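You operate a simulated robot arm through the tools that you are given. There is no shell and no other tool. Be economical: measure what you need, move in short steps, check, and stop when the job is done.

The job below is to be done with a simulated robot arm. You get a single attempt, and the scene is never put back.

Task
Bond the grey rubber strip onto the sheet in the strip machine, then turn its heat off.
Fine: lay it in the marked lane, clamp down, press start once, clamp up when the count has run out.

The check looks at the end state, three seconds after you hand in, the way a careful person would. Anything else that was tipped, shoved, dropped, spilled or broken makes it a failure. Flat cloth is picked up by pressing the open fingertips on it (5 to 10 N) and closing them slowly along it; thin cloth reads only 2 to 8 mm in the jaws.

Robot
A 7-joint arm with a two-finger parallel gripper on a trunk, on a base that drives. Base frame: it is fixed to the floor where the robot stands at the start and does not move with it; the origin is under the middle of the robot, x ahead of it, y to its left, z up. Lengths are in mm, angles in degrees, forces in N, time in s.
With the tool pointing down near the work surface it reaches from about 340 to 760 mm from the robot's upright axis, wherever it stands. Its first joint turns from -115.0 to 115.0 degrees. Places, roughly: clamp bar [2000, 0, 1000]; green start button of the strip machine [2500, -100, 900]; heat dial of the strip machine [2700, -200, 700]; marked lane of the strip machine [2000, -100, 900]; screen of the strip machine [2300, 100, 1300]. Payload 3.91 kg.
Tool frame: the origin (TCP) lies between the finger pads and is the grasp point; the fingertips stand 30 mm ahead of it; z points along the fingers, y is the line along which they close. Largest opening 110 mm; finger width 20, thickness 10; the body of the gripper, 48 by 112 mm, starts 55 mm behind the TCP.
Orientation is told as [roll, pitch, yaw] about the base's x, y, z axes, in that order, counted from this pose: with the fingers straight down and closing along the base's y, the tool's x points along the base's -x, its y along +y and its z along -z.

Tools
- The arm moves only by the tool send_rows. Its argument "targets" is a list of rows, each an object (a shift or turn left out is 0, a gripper value left out holds the last) with "offset": the shift along the tool's x, y, z in mm, a list of three; "rot": the turn, a rotation vector about the tool's x, y, z in rad, a list of three; "gripper": the finger opening in mm, from 0 to 110. In form: [{"offset": [dx, dy, dz], "rot": [ax, ay, az], "gripper": gripper}, ...]. A call has 1 to 10 rows; each row shifts and turns the commanded pose from where the row before left it, along the tool's axes as they then stand. Rows are played at 5 a second. More than 50 mm and 8.6 degrees between two rows, or a gripper value outside its range, and nothing of the call is played. A pose out of reach is approached as far as the arm can. The call stops where the force on the tool passes 90 N (or 10 N more than at its start, if that is more) or the arm is blocked; 0.2 s more then pass. The fingers move at their own pace (about 108 mm/s each) and stop on an object; they squeeze with about 45 N. The grip force told is the motor's: it shows also when the fingers shut on nothing. Time passes only in rows, and 0.2 s behind the last, so rows that do not move let the fingers close. It gives the time, the measured TCP pose, the force on the tool (base axes), the opening and the grip force at its end, in the units of the frame above (readings bear some noise), with the torque about the TCP (base axes, N m) and any sound that the robot's microphone picked up.
- Cameras (640 x 400 px; columns grow to the right, rows downward): "scene" is now at [15.8, 143, 1605.8]; the picture's right is [-0.14, -0.99, 0.00], its down [-0.76, 0.11, -0.64] and it looks along [0.63, -0.09, -0.77] (base axes); focal length 254 px, centre (320, 200). "wrist" rides on the gripper at [72, 17, -103] in the tool frame; the picture's right is [-0.23, 0.97, 0.00], its down [-0.76, -0.18, -0.62] and it looks along [-0.61, -0.14, 0.78] (tool axes); focal length 222 px, centre (320, 200). There is no depth. A picture from a camera that has moved, and an enlarged one, comes with that camera's place and axes in the base frame and with its lens.
- snapshot(camera): a new picture of that camera. The clock stands still meanwhile.
- move_column(by): slides the trunk up (or, below 0, down) by that many mm; the arm and the scene camera ride with it, the base frame stays. It gives what a move gives, with no picture.
- drive_base(legs): drives the robot by 1 to 6 legs, each [ahead, turn to the left] in mm and degrees, along the robot's own axes; the way and the turn of a leg run together, so that a leg with both is an arc; at most 1500 mm and 180 degrees a leg. The arm and the cameras ride along, it lands a little off, and it stops where it bumps. It gives what a move gives.
- head_to(pan, tilt): turns the head with the scene camera to pan (to the left, within 155 degrees either way) and tilt (down, from -29 to 69), counted from straight ahead of the robot. It gives what a move gives.
- close_up(camera, box): a new picture of the part [left, top, right, bottom] of that camera's present view, enlarged. The clock stands still meanwhile.
- finish_job(): hands the job in; it is judged then, once.

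Work in short steps. Places have to be worked out from the pictures, the camera data and where the tool is seen: move nearer, look again, correct. Check each grasp and each placing, and mend what went wrong. You have 120 turns and 82 pictures in all, those below and enlarged ones among them. Open the gripper and draw the arm clear of the work before you hand the job in, unless the task says otherwise; then end with one line.

The tools are called after "Call:" as name(argument=value, ...) on one line, values as JSON. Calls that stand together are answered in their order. send_rows: Moves the arm, as the interface text tells. Its arguments: {"type":"object","properties":{"targets":{"type":"array","items":{"type":"object","properties":{"offset":{"type":"array","items":{"type":"number"}},"rot":{"type":"array","items":{"type":"number"}},"gripper":{"type":"number"}}}}},"required":["targets"]} The other tools are called the same way: move_column (by) slides the trunk up or down; drive_base (legs) drives the base; head_to (pan, tilt) turns the head that bears the scene camera; snapshot (camera) takes a picture; close_up (camera, box) takes an enlarged picture of a part of a camera's view; finish_job () hands the job in.

At the start:

```text
time: 0.0
tcp_pos: [542.7, -36.1, 1054.2]
tool_rot: [-0.1, 0.0, 0.0]
wrist_force: [0.2, -0.4, 0.4]
wrist_torque: [0.0, -0.01, -0.04]
opening: 110.1
grip_force: 0.0
trunk travel left (down, up): [-725.0, 265.0]
robot x, y, heading: [1.1, -2.0, -0.2]
head pan, tilt: [-8.3, 50.3]
```

scene: 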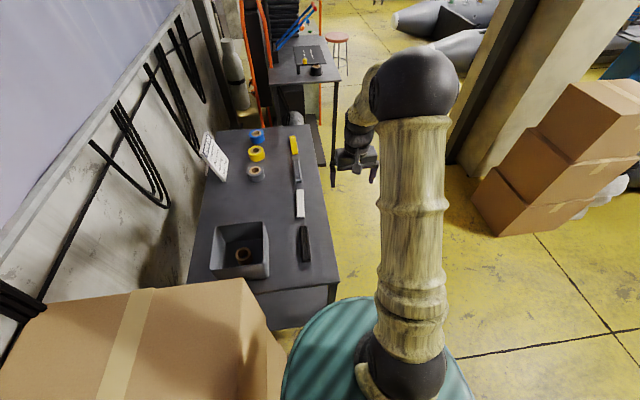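
wrist: 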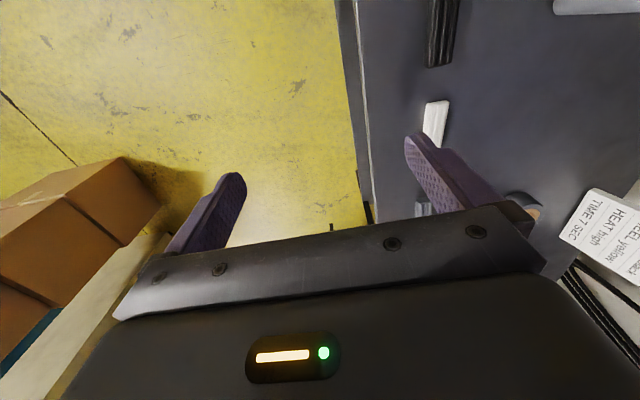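

I see a bench to the left with strips and a card bearing settings. I zoom into the card and the strips first, and the far table.

Call:
close_up(camera="scene", box=[180, 120, 340, 280])

Call:
close_up(camera="wrist", box=[540, 170, 640, 290])

Call:
close_up(camera="scene", box=[240, 0, 400, 100])

Call:
head_to(pan=0, tilt=15)

Call:
snapshot(camera="scene")

```text
2.50 times, centred on (260, 200) of scene
camera zoom: at [15.8, 143.0, 1605.8], right [-0.14, -0.99, 0.0], down [-0.76, 0.11, -0.64], along [0.63, -0.09, -0.77], focal length 634 px, centre (470, 200)
```

zoom: 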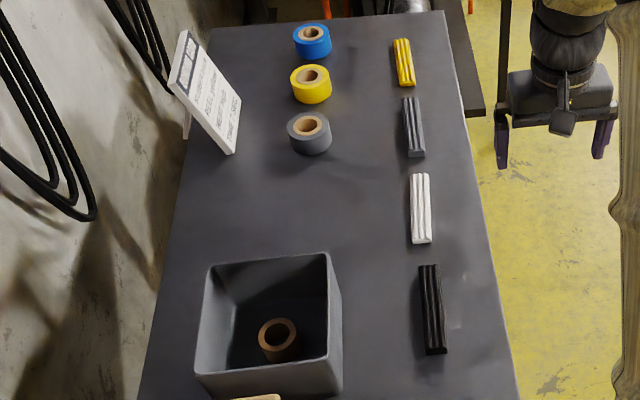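

```text
3.33 times, centred on (590, 230) of wrist
camera zoom: at [469.7, -18.0, 1157.2], right [0.23, 0.97, 0.0], down [0.76, -0.18, 0.62], along [0.61, -0.14, -0.78], focal length 740 px, centre (-580, 100)
```

zoom: 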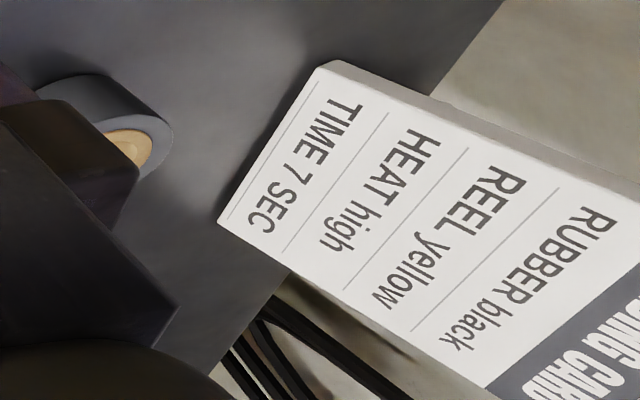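

```text
4.00 times, centred on (320, 50) of scene
camera zoom: at [15.8, 143.0, 1605.8], right [-0.14, -0.99, 0.0], down [-0.76, 0.11, -0.64], along [0.63, -0.09, -0.77], focal length 1014 px, centre (320, 800)
```

zoom: 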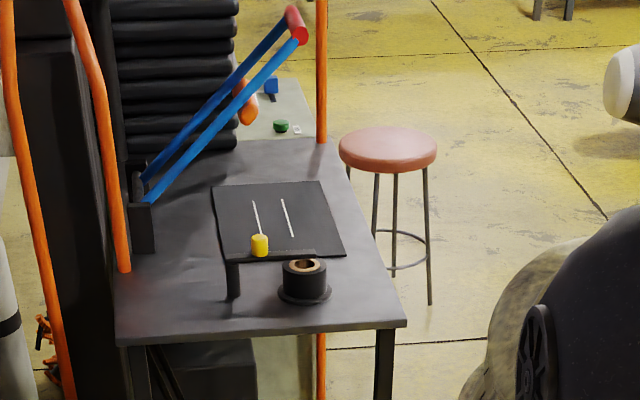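

```text
time: 1.0
tcp_pos: [543.0, -35.9, 1055.7]
tool_rot: [0.1, 0.0, -0.1]
wrist_force: [0.2, -0.5, -0.8]
wrist_torque: [-0.01, -0.05, 0.01]
opening: 109.9
grip_force: 0.1
trunk travel left (down, up): [-725.0, 265.0]
robot x, y, heading: [-2.8, -1.6, -0.1]
head pan, tilt: [0.0, 15.0]
```

```text
76 pictures are left
camera scene: at [33.3, 154.0, 1659.8], right [0.0, -1.0, 0.0], down [-0.26, 0.0, -0.97], along [0.97, 0.0, -0.26], focal length 254 px, centre (320, 200)
```

scene: 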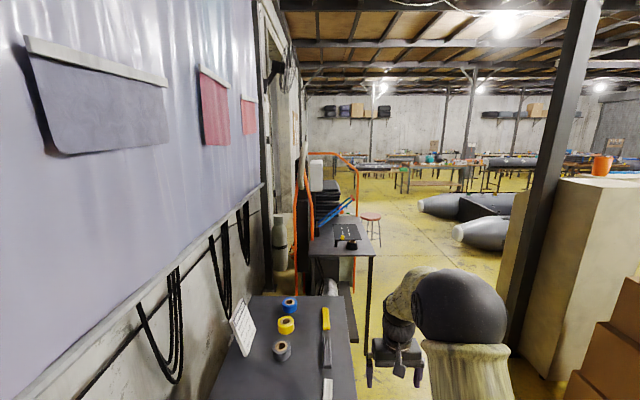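

The card reads "RUBBER black, REEL yellow, HEAT high, TIME 7 SEC", while the task names grey; I must see the full card and the machine. I drive to stand beside the bench on its right, facing it.

Call:
drive_base(legs=[[0, -45], [600, 0], [0, 45], [350, 0], [0, 90]])

Call:
head_to(pan=0, tilt=40)

Call:
snapshot(camera="scene")

Call:
snapshot(camera="wrist")

```text
time: 2.4
tcp_pos: [523.4, -146.2, 1055.9]
tool_rot: [0.1, -0.1, -11.9]
wrist_force: [-0.1, 0.4, 0.3]
wrist_torque: [-0.01, -0.04, 0.03]
opening: 109.9
grip_force: 0.0
trunk travel left (down, up): [-725.0, 265.0]
robot x, y, heading: [-2.7, 2.8, -10.8]
head pan, tilt: [0.0, 15.0]
stopped in leg 1: the robot was blocked; the commanded pose is now the measured one
```

```text
time: 3.3
tcp_pos: [523.3, -146.7, 1055.6]
tool_rot: [0.1, 0.0, -11.9]
wrist_force: [-0.7, -0.3, -0.9]
wrist_torque: [0.04, -0.02, -0.04]
opening: 110.0
grip_force: 0.0
trunk travel left (down, up): [-725.0, 265.0]
robot x, y, heading: [-0.3, -0.3, -10.7]
head pan, tilt: [0.0, 40.0]
```

```text
75 pictures are left
camera scene: at [53.2, 146.6, 1620.4], right [-0.19, -0.98, 0.0], down [-0.63, 0.12, -0.77], along [0.75, -0.14, -0.64], focal length 254 px, centre (320, 200)
```

scene: 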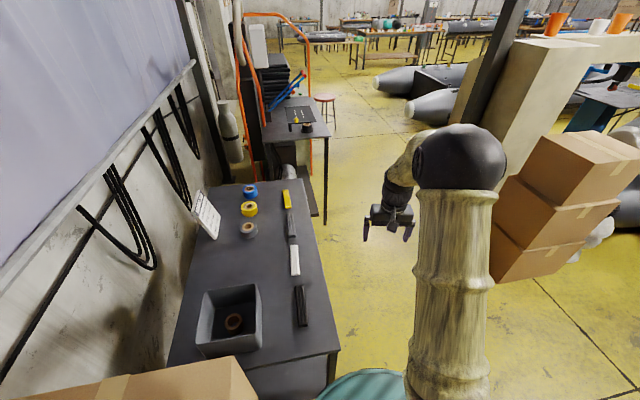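

```text
74 pictures are left
camera wrist: at [455.9, -114.8, 1157.2], right [0.42, 0.91, 0.0], down [0.71, -0.33, 0.62], along [0.57, -0.26, -0.78], focal length 222 px, centre (320, 200)
```

wrist: 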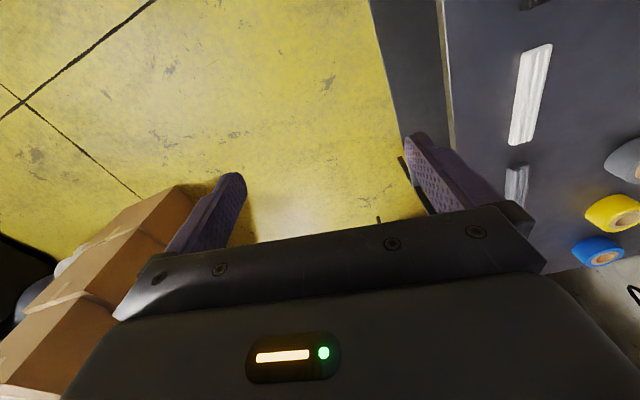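

Turning right was blocked, probably by the box at the robot's left. I look left-down and behind to see what is touching.

Call:
head_to(pan=80, tilt=60)

Call:
snapshot(camera="scene")

Call:
head_to(pan=-90, tilt=50)

Call:
snapshot(camera="scene")

Call:
head_to(pan=155, tilt=45)

Call:
snapshot(camera="scene")

```text
time: 4.8
tcp_pos: [523.8, -146.9, 1054.0]
tool_rot: [0.1, 0.1, -11.9]
wrist_force: [0.1, -0.7, 0.8]
wrist_torque: [-0.01, 0.0, -0.01]
opening: 110.2
grip_force: 0.1
trunk travel left (down, up): [-725.0, 265.0]
robot x, y, heading: [0.2, -2.0, -10.9]
head pan, tilt: [80.0, 60.0]
```

```text
73 pictures are left
camera scene: at [-6.6, 224.8, 1593.6], right [0.93, -0.36, 0.0], down [-0.31, -0.81, -0.5], along [0.18, 0.47, -0.87], focal length 254 px, centre (320, 200)
```

scene: 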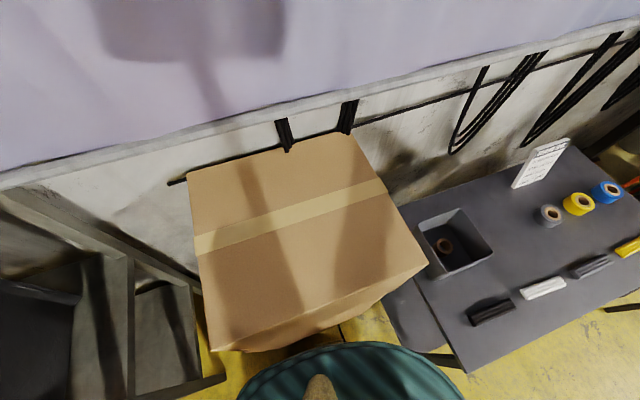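

```text
time: 7.4
tcp_pos: [523.6, -146.7, 1054.2]
tool_rot: [0.0, 0.1, -11.8]
wrist_force: [-0.4, -0.4, -0.4]
wrist_torque: [0.0, -0.02, 0.0]
opening: 109.9
grip_force: 0.0
trunk travel left (down, up): [-725.0, 265.0]
robot x, y, heading: [0.0, -4.7, -10.8]
head pan, tilt: [-90.0, 50.0]
```

```text
72 pictures are left
camera scene: at [-44.7, 86.8, 1606.2], right [-0.98, 0.19, 0.0], down [0.14, 0.75, -0.64], along [-0.12, -0.63, -0.77], focal length 254 px, centre (320, 200)
```

scene: 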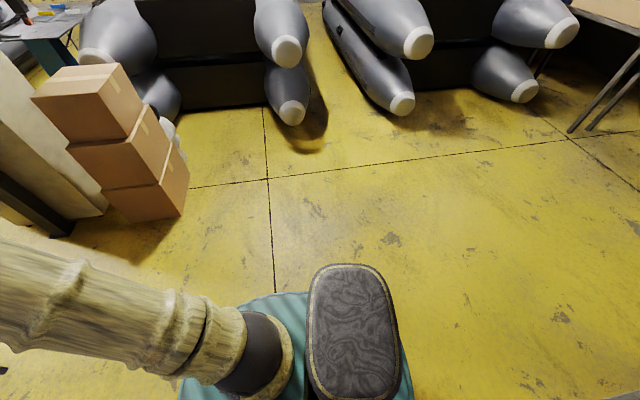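

```text
time: 10.9
tcp_pos: [523.6, -146.6, 1053.9]
tool_rot: [0.0, 0.1, -11.9]
wrist_force: [-0.5, 0.3, -0.1]
wrist_torque: [-0.03, 0.02, 0.04]
opening: 109.8
grip_force: 0.0
trunk travel left (down, up): [-725.0, 265.0]
robot x, y, heading: [0.1, -1.9, -10.8]
head pan, tilt: [154.7, 45.0]
```

```text
71 pictures are left
camera scene: at [-96.0, 210.4, 1613.1], right [0.59, 0.81, 0.0], down [0.57, -0.42, -0.71], along [-0.57, 0.42, -0.71], focal length 254 px, centre (320, 200)
```

scene: 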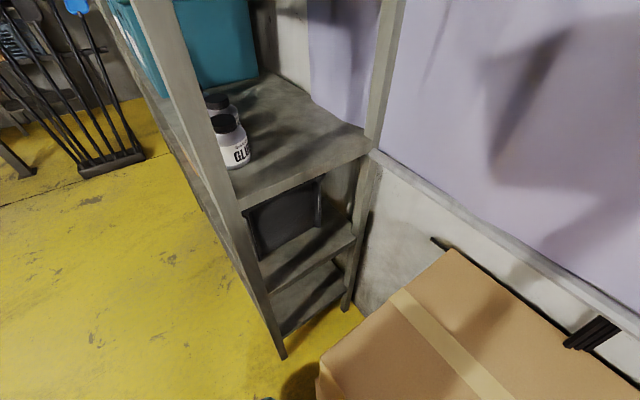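

The robot sits wedged between the box (left) and the bench corner (front). I straighten, back out, then swing out to the right in steps.

Call:
drive_base(legs=[[0, 13], [-450, 0], [0, -17], [250, 0]])

```text
time: 13.7
tcp_pos: [177.6, -92.3, 1061.0]
tool_rot: [0.7, -0.7, -2.9]
wrist_force: [-0.7, -4.8, -0.5]
wrist_torque: [0.3, -0.01, -0.02]
opening: 110.1
grip_force: 0.0
trunk travel left (down, up): [-725.0, 265.0]
robot x, y, heading: [-351.3, -14.7, -7.1]
head pan, tilt: [154.7, 45.0]
stopped in leg 2: the robot was blocked; the commanded pose is now the measured one
```

Backing was blocked at about x=-350; I check what it touched.

Call:
snapshot(camera="scene")

Call:
head_to(pan=115, tilt=69)

Call:
snapshot(camera="scene")

```text
70 pictures are left
camera scene: at [-442.5, 161.8, 1615.8], right [0.54, 0.84, 0.01], down [0.6, -0.37, -0.71], along [-0.59, 0.38, -0.71], focal length 254 px, centre (320, 200)
```

scene: 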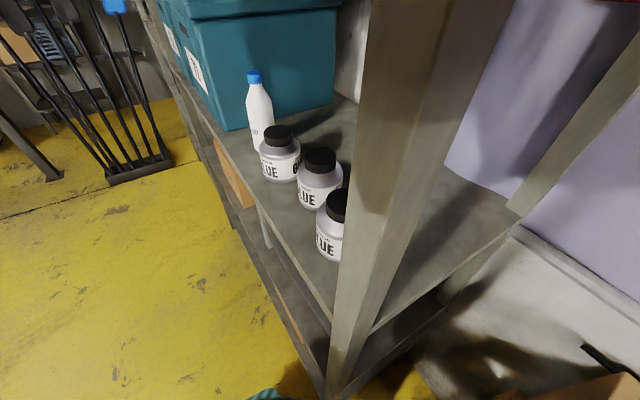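

```text
time: 14.8
tcp_pos: [153.0, -93.5, 1067.5]
tool_rot: [1.9, -1.1, -1.4]
wrist_force: [0.0, -0.1, 0.4]
wrist_torque: [0.03, 0.01, -0.03]
opening: 110.3
grip_force: 0.1
trunk travel left (down, up): [-725.0, 265.0]
robot x, y, heading: [-365.7, -15.2, -3.3]
head pan, tilt: [115.0, 68.8]
```

```text
69 pictures are left
camera scene: at [-469.8, 145.0, 1614.3], right [0.88, 0.47, 0.03], down [0.38, -0.67, -0.64], along [-0.28, 0.57, -0.77], focal length 254 px, centre (320, 200)
```

scene: 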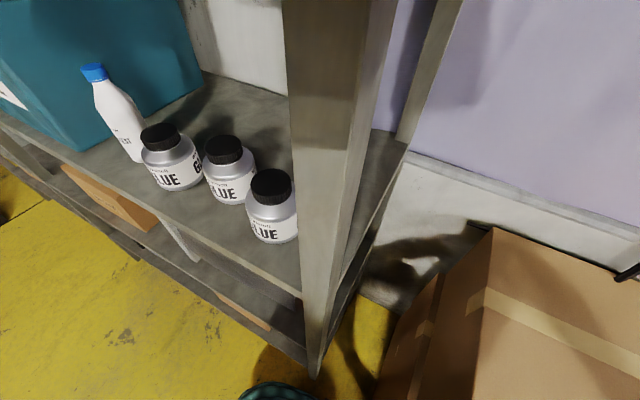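

The rear-left touches the shelf post, nothing knocked over. I ease forward a little, turning right gradually, since there's now room ahead.

Call:
drive_base(legs=[[110, 0], [0, -15]])

```text
time: 15.6
tcp_pos: [196.2, -54.0, 1048.8]
tool_rot: [-0.1, 0.4, -0.6]
wrist_force: [-0.3, 0.3, 0.6]
wrist_torque: [0.02, 0.02, 0.01]
opening: 109.8
grip_force: 0.0
trunk travel left (down, up): [-725.0, 265.0]
robot x, y, heading: [-355.6, -13.5, -2.1]
head pan, tilt: [115.0, 68.8]
stopped in leg 1: the robot was blocked; the commanded pose is now the measured one
```

Call:
drive_base(legs=[[60, 0]])

Call:
head_to(pan=60, tilt=69)

Call:
snapshot(camera="scene")

```text
time: 16.5
tcp_pos: [246.7, -46.4, 1051.2]
tool_rot: [-0.7, 0.1, -0.7]
wrist_force: [-0.5, 0.2, 0.7]
wrist_torque: [0.01, -0.01, -0.01]
opening: 109.7
grip_force: 0.0
trunk travel left (down, up): [-725.0, 265.0]
robot x, y, heading: [-296.0, -14.3, -2.6]
head pan, tilt: [115.0, 68.8]
```

```text
time: 17.8
tcp_pos: [246.1, -48.0, 1051.0]
tool_rot: [-0.6, 0.0, -0.8]
wrist_force: [-0.2, -0.3, 0.8]
wrist_torque: [-0.02, 0.01, -0.01]
opening: 109.8
grip_force: 0.1
trunk travel left (down, up): [-725.0, 265.0]
robot x, y, heading: [-297.9, -15.6, -2.4]
head pan, tilt: [60.0, 68.8]
```

```text
68 pictures are left
camera scene: at [-372.6, 171.7, 1589.4], right [0.88, 0.47, 0.0], down [0.43, -0.8, -0.41], along [-0.19, 0.36, -0.91], focal length 254 px, centre (320, 200)
```

scene: 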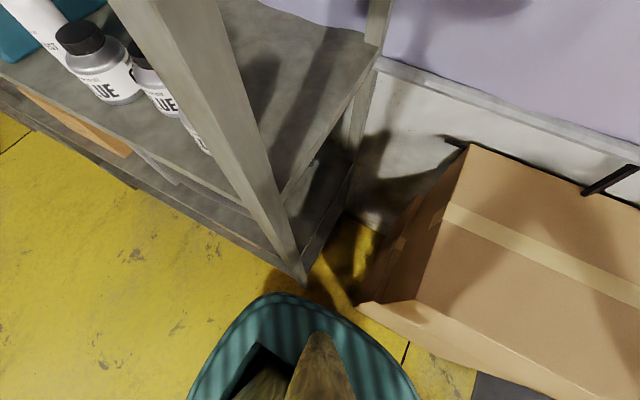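

There is free floor to the right. I try turning right here.

Call:
drive_base(legs=[[0, -30]])

Call:
head_to(pan=20, tilt=60)

Call:
snapshot(camera="scene")

```text
time: 18.8
tcp_pos: [240.4, -90.9, 1052.7]
tool_rot: [-0.9, 0.0, -5.6]
wrist_force: [-1.0, -0.6, 0.1]
wrist_torque: [0.03, 0.0, -0.01]
opening: 110.0
grip_force: 0.0
trunk travel left (down, up): [-725.0, 265.0]
robot x, y, heading: [-297.5, -17.0, -6.5]
head pan, tilt: [60.0, 68.8]
stopped in leg 1: the robot was blocked; the commanded pose is now the measured one
```

```text
time: 19.9
tcp_pos: [241.3, -91.0, 1051.5]
tool_rot: [-0.9, 0.0, -5.6]
wrist_force: [0.2, -0.1, 0.4]
wrist_torque: [0.0, 0.01, 0.0]
opening: 110.1
grip_force: 0.1
trunk travel left (down, up): [-725.0, 265.0]
robot x, y, heading: [-299.9, -15.0, -6.5]
head pan, tilt: [20.0, 60.0]
```

```text
67 pictures are left
camera scene: at [-367.4, 178.9, 1589.2], right [0.86, 0.51, 0.0], down [0.46, -0.78, -0.42], along [-0.21, 0.36, -0.91], focal length 254 px, centre (320, 200)
```

scene: 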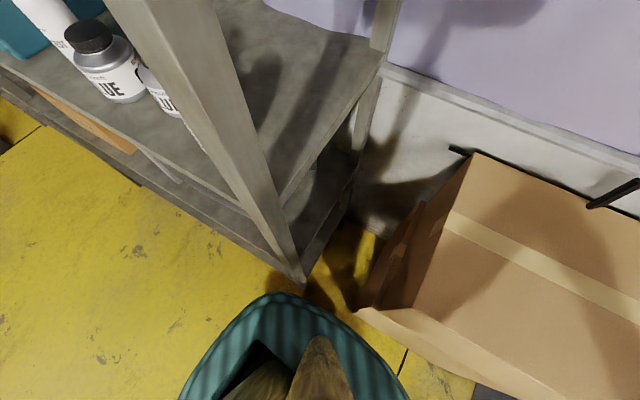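

The picture shows the head has not followed the command, so I test it with another pan and look.

Call:
head_to(pan=-60, tilt=40)

Call:
snapshot(camera="scene")

```text
time: 21.4
tcp_pos: [243.6, -93.1, 1050.7]
tool_rot: [-0.8, 0.3, -5.6]
wrist_force: [0.2, -0.5, -0.6]
wrist_torque: [0.0, -0.01, -0.01]
opening: 109.9
grip_force: 0.0
trunk travel left (down, up): [-725.0, 265.0]
robot x, y, heading: [-298.6, -16.6, -6.3]
head pan, tilt: [-60.0, 40.0]
```

```text
66 pictures are left
camera scene: at [-361.4, 202.7, 1619.9], right [0.94, 0.34, 0.0], down [0.22, -0.63, -0.75], along [-0.25, 0.7, -0.66], focal length 254 px, centre (320, 200)
```

scene: 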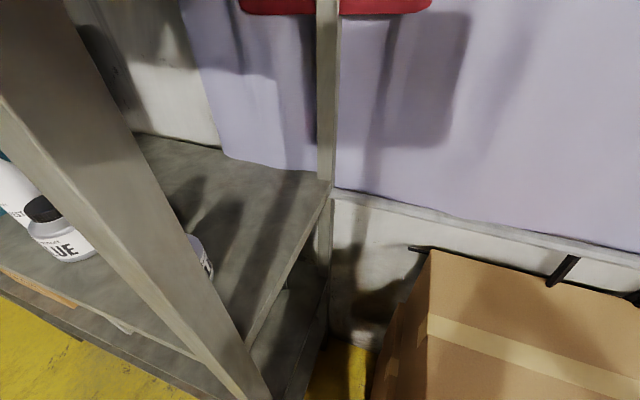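

Tilt follows but pan is jammed near 116°, so the head is caught near the shelf post. I drive forward, away from the post, then try panning again.

Call:
drive_base(legs=[[150, 0]])

Call:
head_to(pan=0, tilt=60)

Call:
snapshot(camera="scene")

```text
time: 22.8
tcp_pos: [389.0, -97.7, 1051.3]
tool_rot: [-1.4, -0.1, -5.6]
wrist_force: [0.5, 0.1, -1.0]
wrist_torque: [0.0, 0.06, 0.0]
opening: 109.8
grip_force: 0.0
trunk travel left (down, up): [-725.0, 265.0]
robot x, y, heading: [-152.3, -34.5, -6.4]
head pan, tilt: [-60.0, 40.0]
```

```text
time: 24.1
tcp_pos: [389.2, -97.6, 1054.0]
tool_rot: [-1.4, -0.2, -5.6]
wrist_force: [-0.5, 0.4, 0.2]
wrist_torque: [0.0, -0.02, 0.0]
opening: 109.9
grip_force: 0.0
trunk travel left (down, up): [-725.0, 265.0]
robot x, y, heading: [-152.0, -35.5, -6.2]
head pan, tilt: [0.0, 60.0]
```

```text
65 pictures are left
camera scene: at [-124.8, 118.6, 1593.6], right [-0.11, -0.99, 0.0], down [-0.86, 0.1, -0.5], along [0.5, -0.06, -0.87], focal length 254 px, centre (320, 200)
```

scene: 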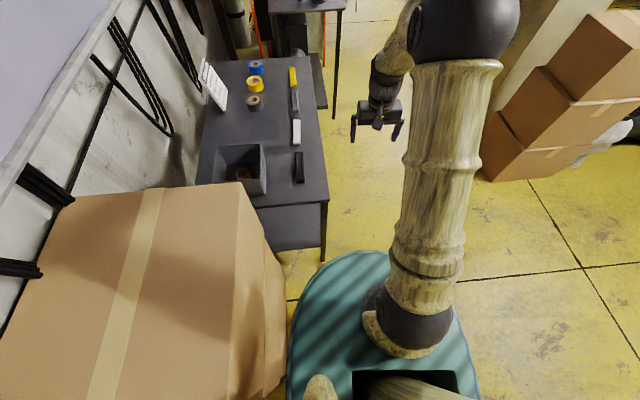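

The head is free again and the layout is clear: box at left, bench corner ahead-left, open floor right. I turn right in small steps while rolling forward.

Call:
drive_base(legs=[[0, -20]])

```text
time: 25.3
tcp_pos: [374.1, -178.4, 1054.2]
tool_rot: [-1.3, -0.2, -13.9]
wrist_force: [0.5, -0.6, 0.3]
wrist_torque: [0.04, -0.04, -0.02]
opening: 110.3
grip_force: 0.1
trunk travel left (down, up): [-725.0, 265.0]
robot x, y, heading: [-147.5, -34.1, -6.7]
head pan, tilt: [0.0, 60.0]
stopped in leg 1: the robot was blocked; the commanded pose is now the measured one
```

Call:
head_to(pan=95, tilt=69)

Call:
snapshot(camera="scene")

Call:
head_to(pan=140, tilt=69)

Call:
snapshot(camera="scene")

```text
time: 27.0
tcp_pos: [374.7, -173.8, 1053.7]
tool_rot: [-1.3, -0.1, -13.7]
wrist_force: [-0.9, 0.3, -0.2]
wrist_torque: [-0.02, 0.04, -0.02]
opening: 110.0
grip_force: 0.1
trunk travel left (down, up): [-725.0, 265.0]
robot x, y, heading: [-146.2, -33.1, -6.6]
head pan, tilt: [95.0, 68.8]
```

```text
64 pictures are left
camera scene: at [-186.6, 181.9, 1584.2], right [1.0, -0.03, 0.0], down [-0.03, -0.93, -0.36], along [0.01, 0.36, -0.93], focal length 254 px, centre (320, 200)
```

scene: 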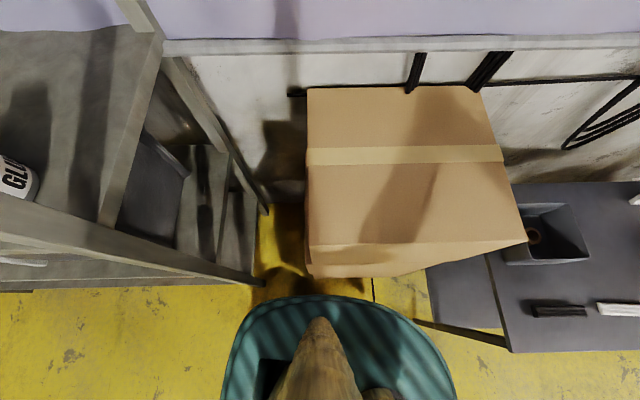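

```text
time: 28.1
tcp_pos: [374.7, -173.8, 1053.2]
tool_rot: [-1.4, 0.0, -13.7]
wrist_force: [-0.1, -0.1, 0.1]
wrist_torque: [0.01, 0.05, 0.05]
opening: 110.2
grip_force: 0.0
trunk travel left (down, up): [-725.0, 265.0]
robot x, y, heading: [-146.1, -37.2, -6.9]
head pan, tilt: [140.0, 68.8]
```

```text
63 pictures are left
camera scene: at [-226.6, 166.6, 1584.2], right [0.73, 0.69, 0.0], down [0.64, -0.68, -0.36], along [-0.25, 0.26, -0.93], focal length 254 px, centre (320, 200)
```

scene: 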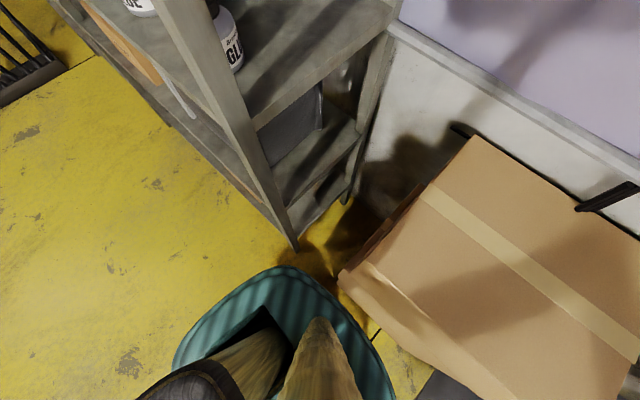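

Nothing obvious touches on the right. I test the other way: turning left and then backing out to the right rear.

Call:
head_to(pan=0, tilt=60)

Call:
drive_base(legs=[[0, 18]])

```text
time: 30.3
tcp_pos: [375.7, -174.6, 1053.7]
tool_rot: [-1.3, 0.0, -13.7]
wrist_force: [-0.3, -0.1, 0.3]
wrist_torque: [0.0, 0.03, 0.02]
opening: 109.8
grip_force: 0.0
trunk travel left (down, up): [-725.0, 265.0]
robot x, y, heading: [-147.9, -34.2, -6.5]
head pan, tilt: [0.0, 60.0]
```

```text
time: 31.7
tcp_pos: [392.2, -5.5, 1053.9]
tool_rot: [-1.4, -0.2, 4.2]
wrist_force: [-0.3, -0.1, -0.2]
wrist_torque: [0.01, 0.01, 0.0]
opening: 110.1
grip_force: 0.1
trunk travel left (down, up): [-725.0, 265.0]
robot x, y, heading: [-146.8, -29.5, 11.6]
head pan, tilt: [0.0, 60.0]
```

Left turning is free. I back up at this heading to gain distance from the wall, then turn right.

Call:
drive_base(legs=[[-350, 0]])

```text
time: 34.0
tcp_pos: [50.6, -75.2, 1053.0]
tool_rot: [-1.4, -0.3, 4.4]
wrist_force: [0.2, 0.3, 0.4]
wrist_torque: [-0.04, -0.02, -0.02]
opening: 110.0
grip_force: 0.1
trunk travel left (down, up): [-725.0, 265.0]
robot x, y, heading: [-487.9, -106.6, 11.7]
head pan, tilt: [0.0, 60.0]
```

Call:
drive_base(legs=[[-250, 0], [0, -30]])

```text
time: 37.3
tcp_pos: [-255.4, -401.1, 1052.9]
tool_rot: [-1.4, -0.1, -25.7]
wrist_force: [-1.0, 0.1, -0.6]
wrist_torque: [0.0, 0.03, 0.01]
opening: 110.0
grip_force: 0.1
trunk travel left (down, up): [-725.0, 265.0]
robot x, y, heading: [-733.5, -153.7, -18.5]
head pan, tilt: [0.0, 60.0]
```

I'm clear now (x=-733, y=-154). I drive out to the aisle, past the bench, and turn to face it.

Call:
drive_base(legs=[[0, -15], [560, 0], [0, 33], [960, 0], [0, 90]])

Call:
snapshot(camera="scene")

```text
time: 51.4
tcp_pos: [766.7, 70.6, 1053.8]
tool_rot: [-1.5, -0.2, 83.1]
wrist_force: [-0.6, -1.1, 0.1]
wrist_torque: [0.0, 0.03, 0.02]
opening: 109.9
grip_force: 0.1
trunk travel left (down, up): [-725.0, 265.0]
robot x, y, heading: [693.9, -460.8, 90.2]
head pan, tilt: [0.0, 60.0]
```

```text
62 pictures are left
camera scene: at [537.1, -456.2, 1593.6], right [1.0, 0.01, 0.0], down [0.0, -0.87, -0.5], along [0.0, 0.5, -0.87], focal length 254 px, centre (320, 200)
```

scene: 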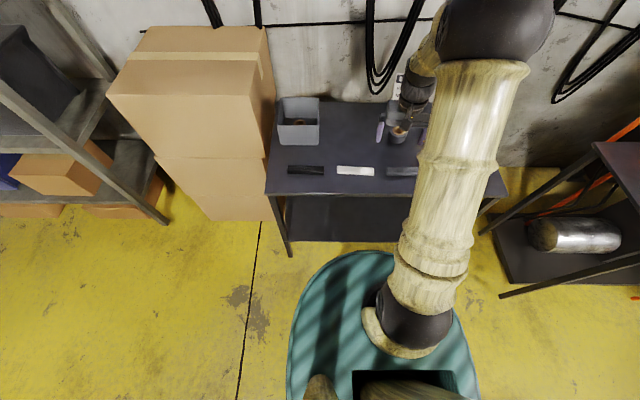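

In position. Next I view the card up close and the machine from here.

Call:
head_to(pan=-20, tilt=40)

Call:
snapshot(camera="scene")

Call:
head_to(pan=-75, tilt=25)

Call:
snapshot(camera="scene")

Call:
snapshot(camera="wrist")

```text
time: 52.2
tcp_pos: [767.3, 71.7, 1053.7]
tool_rot: [-1.4, -0.2, 83.1]
wrist_force: [0.0, -0.3, 0.2]
wrist_torque: [-0.02, 0.01, -0.02]
opening: 109.8
grip_force: 0.0
trunk travel left (down, up): [-725.0, 265.0]
robot x, y, heading: [693.4, -464.4, 90.3]
head pan, tilt: [-20.0, 40.0]
```

```text
61 pictures are left
camera scene: at [566.1, -442.7, 1620.3], right [0.94, -0.34, 0.0], down [-0.22, -0.61, -0.77], along [0.26, 0.72, -0.64], focal length 254 px, centre (320, 200)
```

scene: 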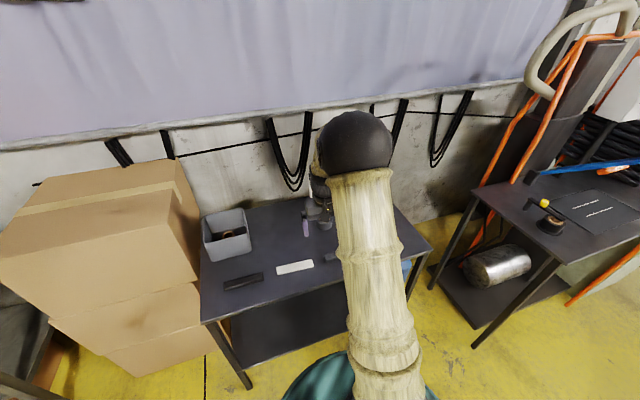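

```text
time: 53.5
tcp_pos: [767.9, 71.7, 1054.0]
tool_rot: [-1.4, -0.3, 83.1]
wrist_force: [0.7, -0.2, -1.0]
wrist_torque: [0.0, 0.0, -0.05]
opening: 109.9
grip_force: 0.0
trunk travel left (down, up): [-725.0, 265.0]
robot x, y, heading: [690.3, -457.9, 90.4]
head pan, tilt: [-75.0, 25.0]
```

```text
60 pictures are left
camera scene: at [626.4, -498.4, 1643.7], right [0.26, -0.96, 0.0], down [-0.41, -0.11, -0.91], along [0.87, 0.24, -0.42], focal length 254 px, centre (320, 200)
```

scene: 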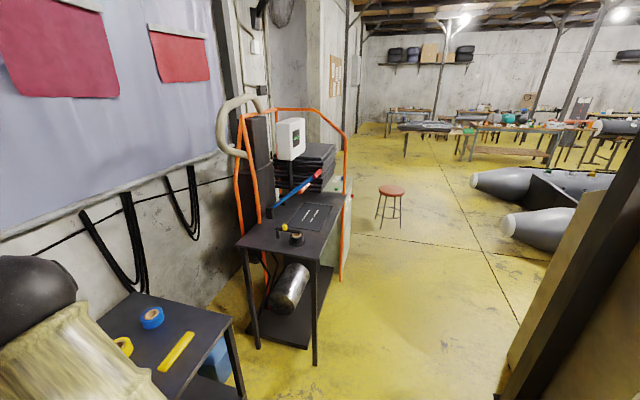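

```text
59 pictures are left
camera wrist: at [739.0, 0.9, 1155.6], right [-0.94, 0.34, -0.02], down [0.25, 0.73, 0.63], along [0.23, 0.59, -0.78], focal length 222 px, centre (320, 200)
```

wrist: 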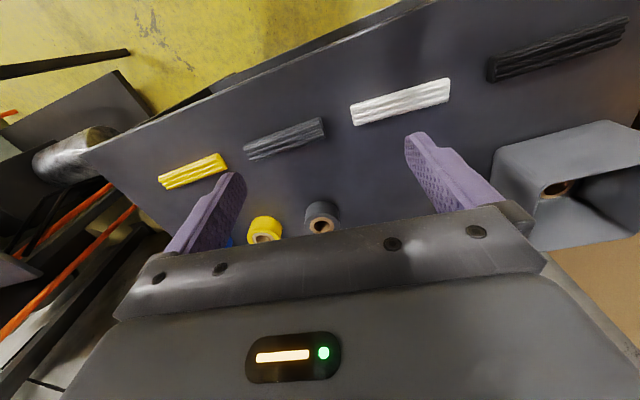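

The wrist view shows yellow, grey, white, black strips clearly. I zoom in on the machine and its screen.

Call:
close_up(camera="scene", box=[230, 105, 358, 265])

Call:
close_up(camera="scene", box=[260, 180, 350, 250])

Call:
close_up(camera="scene", box=[270, 115, 310, 165])

```text
2.50 times, centred on (294, 185) of scene
camera zoom: at [626.4, -498.4, 1643.7], right [0.26, -0.96, 0.0], down [-0.41, -0.11, -0.91], along [0.87, 0.24, -0.42], focal length 634 px, centre (385, 238)
```

zoom: 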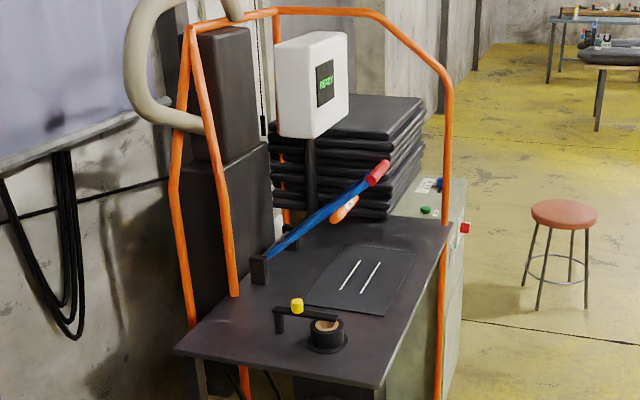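

```text
5.71 times, centred on (305, 215) of scene
camera zoom: at [626.4, -498.4, 1643.7], right [0.26, -0.96, 0.0], down [-0.41, -0.11, -0.91], along [0.87, 0.24, -0.42], focal length 1449 px, centre (406, 114)
```

zoom: 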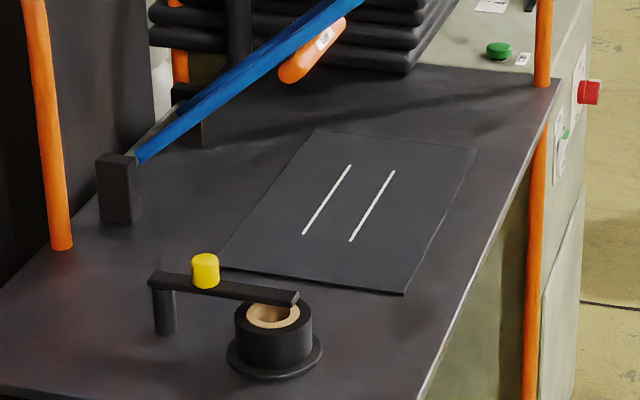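

```text
8.00 times, centred on (290, 140) of scene
camera zoom: at [626.4, -498.4, 1643.7], right [0.26, -0.96, 0.0], down [-0.41, -0.11, -0.91], along [0.87, 0.24, -0.42], focal length 2029 px, centre (560, 680)
```

zoom: 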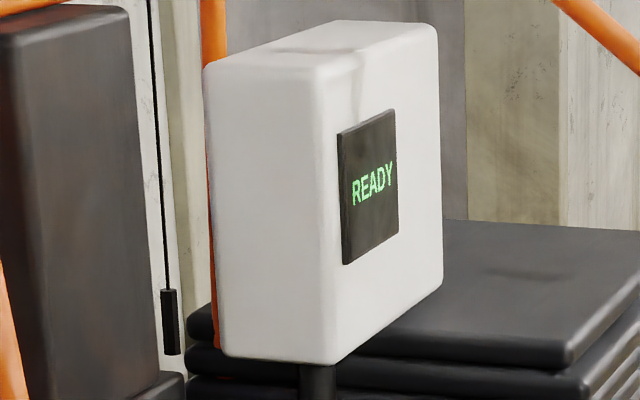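

Machine is READY with lane lines along x at about x 2017–2206, y −46…11. The grey strip is near (851,121), along x. I turn the tool so the fingers close along base y.

Call:
send_rows(targets=[{"rot": [0, 0, 0.145]}, {"rot": [0, 0, 0.145]}, {"rot": [0, 0, 0.145]}, {"rot": [0, 0, 0.145]}, {"rot": [0, 0, 0.145]}, {"rot": [0, 0, 0.145]}, {"rot": [0, 0, 0.145]}, {"rot": [0, 0, 0.145]}, {"rot": [0, 0, 0.145]}, {"rot": [0, 0, 0.145]}])

```text
time: 55.7
tcp_pos: [766.6, 69.2, 1054.0]
tool_rot: [0.0, -1.4, -0.1]
wrist_force: [-0.8, -0.8, -0.2]
wrist_torque: [-0.01, -0.01, 0.01]
opening: 110.0
grip_force: 0.1
trunk travel left (down, up): [-725.0, 265.0]
robot x, y, heading: [688.6, -464.5, 90.2]
head pan, tilt: [-75.0, 25.0]
```

Call:
send_rows(targets=[{"offset": [-40, 25, 0], "rot": [0, 0.024, 0]}, {"offset": [-45, 26, 0]}, {"offset": [0, 0, 45]}, {"offset": [0, 0, 45]}, {}])

Call:
snapshot(camera="wrist")

```text
refused: row 2 steps farther than a row can; nothing moved
```

```text
55 pictures are left
camera wrist: at [692.1, 87.7, 1154.8], right [0.23, 0.97, 0.01], down [0.75, -0.18, 0.64], along [0.63, -0.14, -0.77], focal length 222 px, centre (320, 200)
```

wrist: 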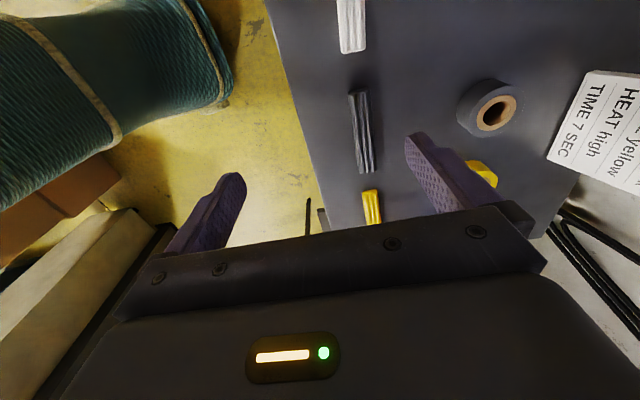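

Grey strip recomputed at about (850,124). I move above it with smaller rows.

Call:
send_rows(targets=[{"offset": [-28, 18, 0], "rot": [0, 0.024, 0]}, {"offset": [-28, 18, 0]}, {"offset": [-28, 18, 0]}, {"offset": [0, 0, 45]}, {"offset": [0, 0, 45]}, {"offset": [0, 0, 20]}, {}])

Call:
snapshot(camera="wrist")

```text
time: 57.3
tcp_pos: [852.6, 125.2, 944.9]
tool_rot: [0.1, 0.0, 0.0]
wrist_force: [-0.6, -0.2, -0.1]
wrist_torque: [0.0, 0.0, -0.03]
opening: 110.1
grip_force: 0.0
trunk travel left (down, up): [-725.0, 265.0]
robot x, y, heading: [690.8, -461.1, 90.1]
head pan, tilt: [-75.0, 25.0]
```

```text
54 pictures are left
camera wrist: at [778.7, 141.7, 1047.2], right [0.23, 0.97, 0.0], down [0.76, -0.18, 0.62], along [0.61, -0.14, -0.78], focal length 222 px, centre (320, 200)
```

wrist: 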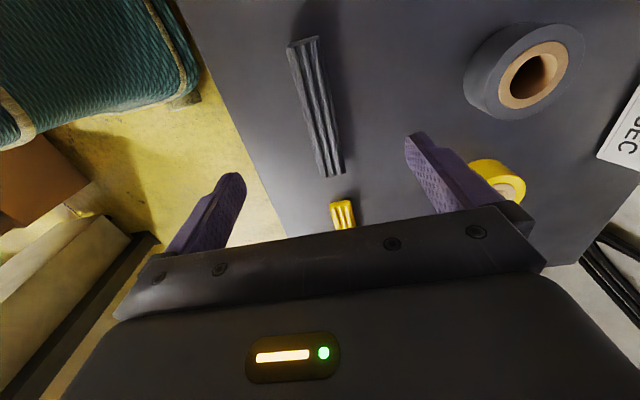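

Strip centred under the tool (y≈125). I narrow the opening and descend toward the bench.

Call:
send_rows(targets=[{"offset": [0, 0, 40], "gripper": 60}, {"offset": [0, 0, 40]}, {"offset": [0, 0, 15]}, {}])

Call:
snapshot(camera="wrist")

```text
time: 58.3
tcp_pos: [851.0, 123.4, 849.4]
tool_rot: [0.0, 0.0, 0.1]
wrist_force: [-0.3, 0.0, 0.2]
wrist_torque: [0.01, 0.02, 0.02]
opening: 60.1
grip_force: 0.0
trunk travel left (down, up): [-725.0, 265.0]
robot x, y, heading: [690.5, -464.5, 90.1]
head pan, tilt: [-75.0, 25.0]
```

```text
53 pictures are left
camera wrist: at [778.9, 141.5, 952.3], right [0.23, 0.97, 0.0], down [0.76, -0.18, 0.62], along [0.61, -0.14, -0.78], focal length 222 px, centre (320, 200)
```

wrist: 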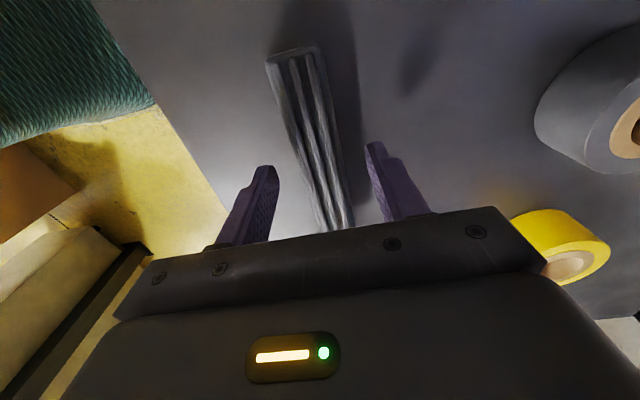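

Call:
send_rows(targets=[{"offset": [0, 0, 5]}, {"offset": [0, 0, 4]}, {"offset": [0, 0, 3]}, {}])

```text
time: 59.3
tcp_pos: [851.2, 125.1, 837.6]
tool_rot: [0.0, -0.1, 0.0]
wrist_force: [-0.2, -1.1, 0.4]
wrist_torque: [-0.02, 0.01, 0.03]
opening: 59.9
grip_force: 0.0
trunk travel left (down, up): [-725.0, 265.0]
robot x, y, heading: [690.3, -460.5, 90.3]
head pan, tilt: [-75.0, 25.0]
```

No contact yet (fingertips ≈ 807). A bit lower, then close.

Call:
send_rows(targets=[{"offset": [0, 0, 2]}, {"offset": [0, 0, 2]}, {"gripper": 40}, {"gripper": 30}, {"gripper": 20}, {"gripper": 10}, {"gripper": 10}])

Call:
snapshot(camera="wrist")

```text
time: 60.9
tcp_pos: [852.6, 124.5, 834.7]
tool_rot: [0.0, 0.0, 0.0]
wrist_force: [0.4, -0.1, 0.3]
wrist_torque: [0.03, -0.01, -0.03]
opening: 31.1
grip_force: 44.6
trunk travel left (down, up): [-725.0, 265.0]
robot x, y, heading: [688.4, -462.5, 90.2]
head pan, tilt: [-75.0, 25.0]
```

```text
52 pictures are left
camera wrist: at [778.9, 141.5, 936.5], right [0.23, 0.97, 0.0], down [0.76, -0.18, 0.62], along [0.61, -0.14, -0.78], focal length 222 px, centre (320, 200)
```

wrist: 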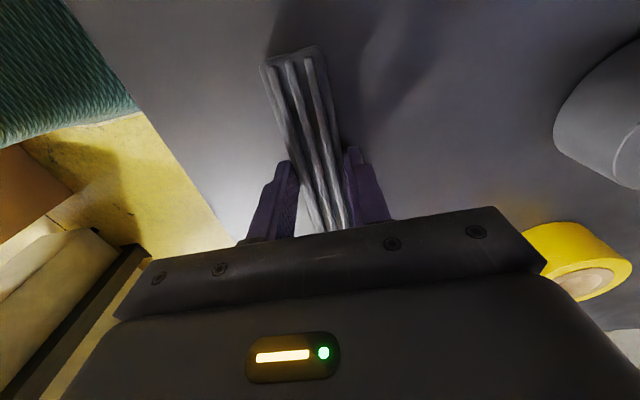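

Gripped at 31 mm, 45 N. Lift straight up.

Call:
send_rows(targets=[{"offset": [0, 0, -20]}, {"offset": [0, 0, -45]}, {"offset": [0, 0, -45]}, {"offset": [0, 0, -45]}, {"offset": [0, 0, -45]}, {"offset": [0, 0, -20]}, {}])

Call:
snapshot(camera="wrist")

```text
time: 62.5
tcp_pos: [850.4, 124.5, 1052.9]
tool_rot: [0.0, 0.1, 0.0]
wrist_force: [0.8, 0.4, -1.1]
wrist_torque: [0.02, 0.0, 0.05]
opening: 30.9
grip_force: 44.5
trunk travel left (down, up): [-725.0, 265.0]
robot x, y, heading: [693.7, -461.9, 90.3]
head pan, tilt: [-75.0, 25.0]
```

```text
51 pictures are left
camera wrist: at [778.5, 141.6, 1155.8], right [0.23, 0.97, 0.0], down [0.76, -0.18, 0.62], along [0.61, -0.14, -0.78], focal length 222 px, centre (320, 200)
```

wrist: 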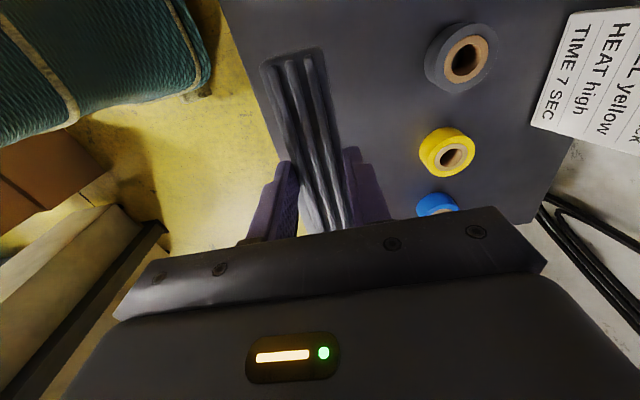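

Good. I retract the tool toward the robot so the arm sweeps a small radius during turns.

Call:
send_rows(targets=[{"offset": [30, -30, 0]}, {"offset": [30, -30, 0]}, {"offset": [30, -30, 0]}, {"offset": [30, -30, 0]}, {"offset": [30, -30, 0]}, {}])

Call:
head_to(pan=0, tilt=40)

Call:
drive_base(legs=[[0, -96], [1000, 0]])

Call:
snapshot(camera="scene")

```text
time: 63.9
tcp_pos: [701.2, -24.7, 1051.9]
tool_rot: [0.0, -0.1, 0.1]
wrist_force: [0.5, 0.0, -1.6]
wrist_torque: [-0.01, -0.02, 0.0]
opening: 31.2
grip_force: 45.2
trunk travel left (down, up): [-725.0, 265.0]
robot x, y, heading: [693.0, -465.9, 90.5]
head pan, tilt: [-75.0, 25.0]
```

```text
time: 65.3
tcp_pos: [701.1, -24.8, 1054.0]
tool_rot: [0.0, 0.0, 0.0]
wrist_force: [-0.1, 0.3, -1.2]
wrist_torque: [0.02, 0.02, 0.02]
opening: 30.9
grip_force: 44.9
trunk travel left (down, up): [-725.0, 265.0]
robot x, y, heading: [694.7, -464.7, 90.2]
head pan, tilt: [0.0, 40.0]
```

```text
time: 74.6
tcp_pos: [2120.8, -620.6, 1053.6]
tool_rot: [0.0, 0.1, -96.0]
wrist_force: [0.6, 0.6, -1.6]
wrist_torque: [0.01, 0.01, 0.03]
opening: 31.1
grip_force: 45.1
trunk travel left (down, up): [-725.0, 265.0]
robot x, y, heading: [1682.9, -563.6, -5.3]
head pan, tilt: [0.0, 40.0]
```

```text
50 pictures are left
camera scene: at [1724.8, -413.4, 1620.3], right [-0.1, -1.0, 0.0], down [-0.64, 0.06, -0.77], along [0.76, -0.07, -0.64], focal length 254 px, centre (320, 200)
```

scene: 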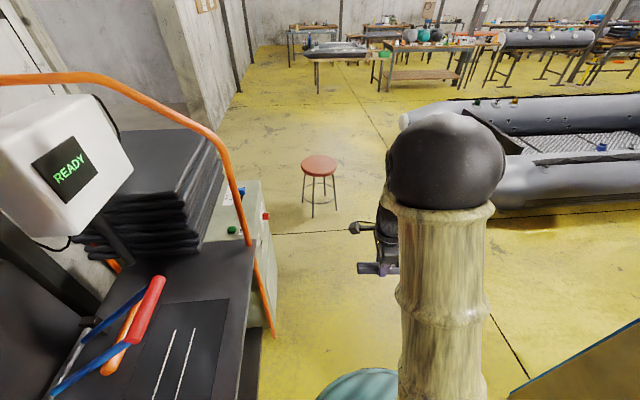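

Call:
close_up(camera="scene", box=[0, 140, 280, 400])

Call:
close_up(camera="scene", box=[205, 170, 285, 250])

```text
1.54 times, centred on (140, 270) of scene
camera zoom: at [1724.8, -413.4, 1620.3], right [-0.1, -1.0, 0.0], down [-0.64, 0.06, -0.77], along [0.76, -0.07, -0.64], focal length 390 px, centre (597, 92)
```

zoom: 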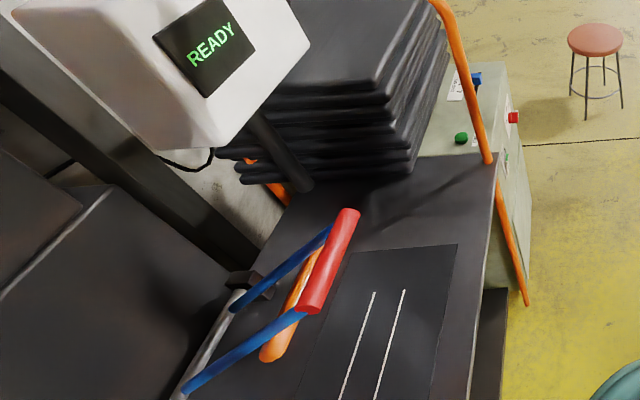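

```text
5.00 times, centred on (245, 210) of scene
camera zoom: at [1724.8, -413.4, 1620.3], right [-0.1, -1.0, 0.0], down [-0.64, 0.06, -0.77], along [0.76, -0.07, -0.64], focal length 1268 px, centre (695, 150)
```

zoom: 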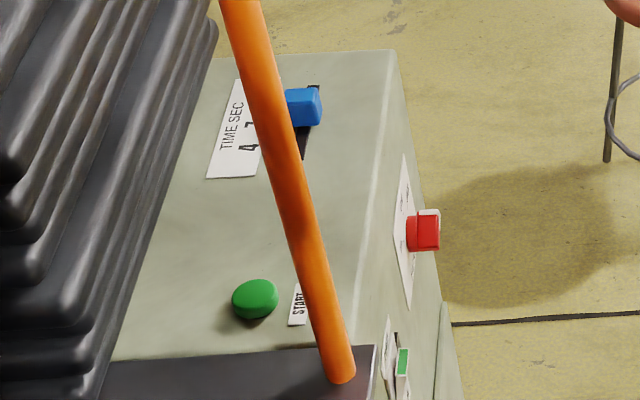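

The clamp is a U-frame: blue arms pivoting at y≈+210, red handle at about (1995,−108,1160), press bar at (1995,−13,1050); lane ≈ x 1905–2078, y −82…−30, table z≈868. Overhead frame means I'll lay the strip first on the near part of the sheet, then regrip it tilted. I drive to (1860,−630) facing the machine.

Call:
drive_base(legs=[[0, -16], [190, 0], [0, 111]])

Call:
head_to(pan=-5, tilt=50)

Call:
snapshot(camera="scene")

Call:
snapshot(camera="wrist")

```text
time: 81.8
tcp_pos: [1871.5, -195.2, 1053.3]
tool_rot: [0.0, 0.0, -0.1]
wrist_force: [0.0, 0.6, -1.4]
wrist_torque: [0.0, -0.02, -0.03]
opening: 31.3
grip_force: 45.0
trunk travel left (down, up): [-725.0, 265.0]
robot x, y, heading: [1861.2, -633.0, 90.2]
head pan, tilt: [0.0, 40.0]
```

```text
time: 82.5
tcp_pos: [1871.2, -194.5, 1054.2]
tool_rot: [0.0, 0.0, 0.0]
wrist_force: [0.6, -0.4, -1.7]
wrist_torque: [0.02, 0.0, -0.01]
opening: 31.1
grip_force: 45.2
trunk travel left (down, up): [-725.0, 265.0]
robot x, y, heading: [1862.9, -629.4, 90.4]
head pan, tilt: [-5.0, 50.0]
```

```text
47 pictures are left
camera scene: at [1714.8, -616.1, 1606.2], right [1.0, -0.08, 0.0], down [-0.06, -0.76, -0.64], along [0.05, 0.64, -0.77], focal length 254 px, centre (320, 200)
```

scene: 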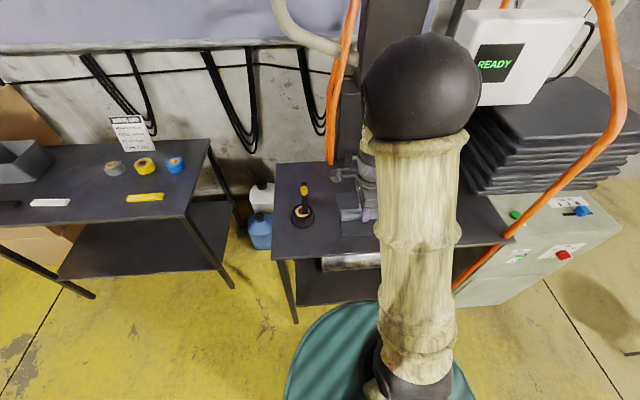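

```text
46 pictures are left
camera wrist: at [1799.3, -177.4, 1156.1], right [0.23, 0.97, 0.0], down [0.76, -0.18, 0.62], along [0.61, -0.14, -0.78], focal length 222 px, centre (320, 200)
```

wrist: 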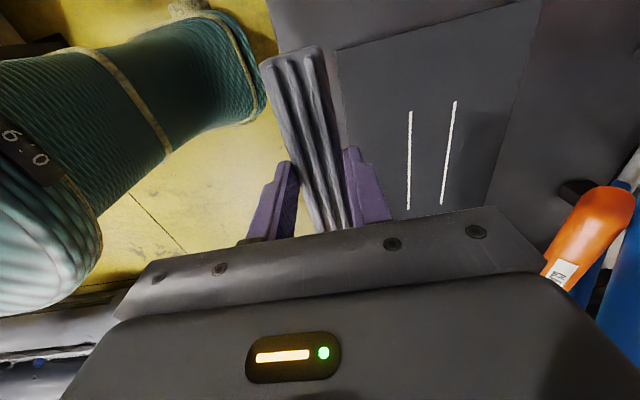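

Lane now measured precisely: x 1911–2077, y −86…−31 (centre 1994, −59). I lower the strip on the sheet's near part at about (1855,−110).

Call:
send_rows(targets=[{"offset": [8, 42, 0]}, {"offset": [8, 42, 0]}, {"offset": [0, 0, 45]}, {"offset": [0, 0, 45]}, {"offset": [0, 0, 40]}, {}])

Call:
snapshot(camera="wrist")

```text
time: 83.9
tcp_pos: [1856.6, -111.5, 923.8]
tool_rot: [0.0, 0.1, -0.1]
wrist_force: [-0.3, -0.6, -0.2]
wrist_torque: [0.0, -0.03, -0.01]
opening: 31.2
grip_force: 45.3
trunk travel left (down, up): [-725.0, 265.0]
robot x, y, heading: [1862.9, -635.9, 90.5]
head pan, tilt: [-5.0, 50.0]
```

```text
45 pictures are left
camera wrist: at [1783.8, -94.2, 1026.2], right [0.23, 0.97, 0.0], down [0.76, -0.18, 0.62], along [0.61, -0.14, -0.78], focal length 222 px, centre (320, 200)
```

wrist: 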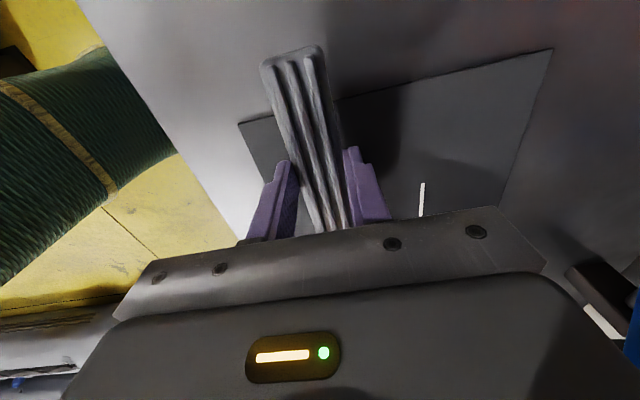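

Call:
send_rows(targets=[{"offset": [0, 0, 6]}, {"offset": [0, 0, 4]}, {"offset": [0, 0, 3]}, {"offset": [0, 0, 3]}, {}])

```text
time: 85.1
tcp_pos: [1857.3, -110.4, 907.3]
tool_rot: [0.0, 0.1, -0.1]
wrist_force: [-0.2, 0.1, -1.9]
wrist_torque: [0.0, 0.02, 0.02]
opening: 31.1
grip_force: 45.0
trunk travel left (down, up): [-725.0, 265.0]
robot x, y, heading: [1861.6, -632.6, 90.3]
head pan, tilt: [-5.0, 50.0]
```

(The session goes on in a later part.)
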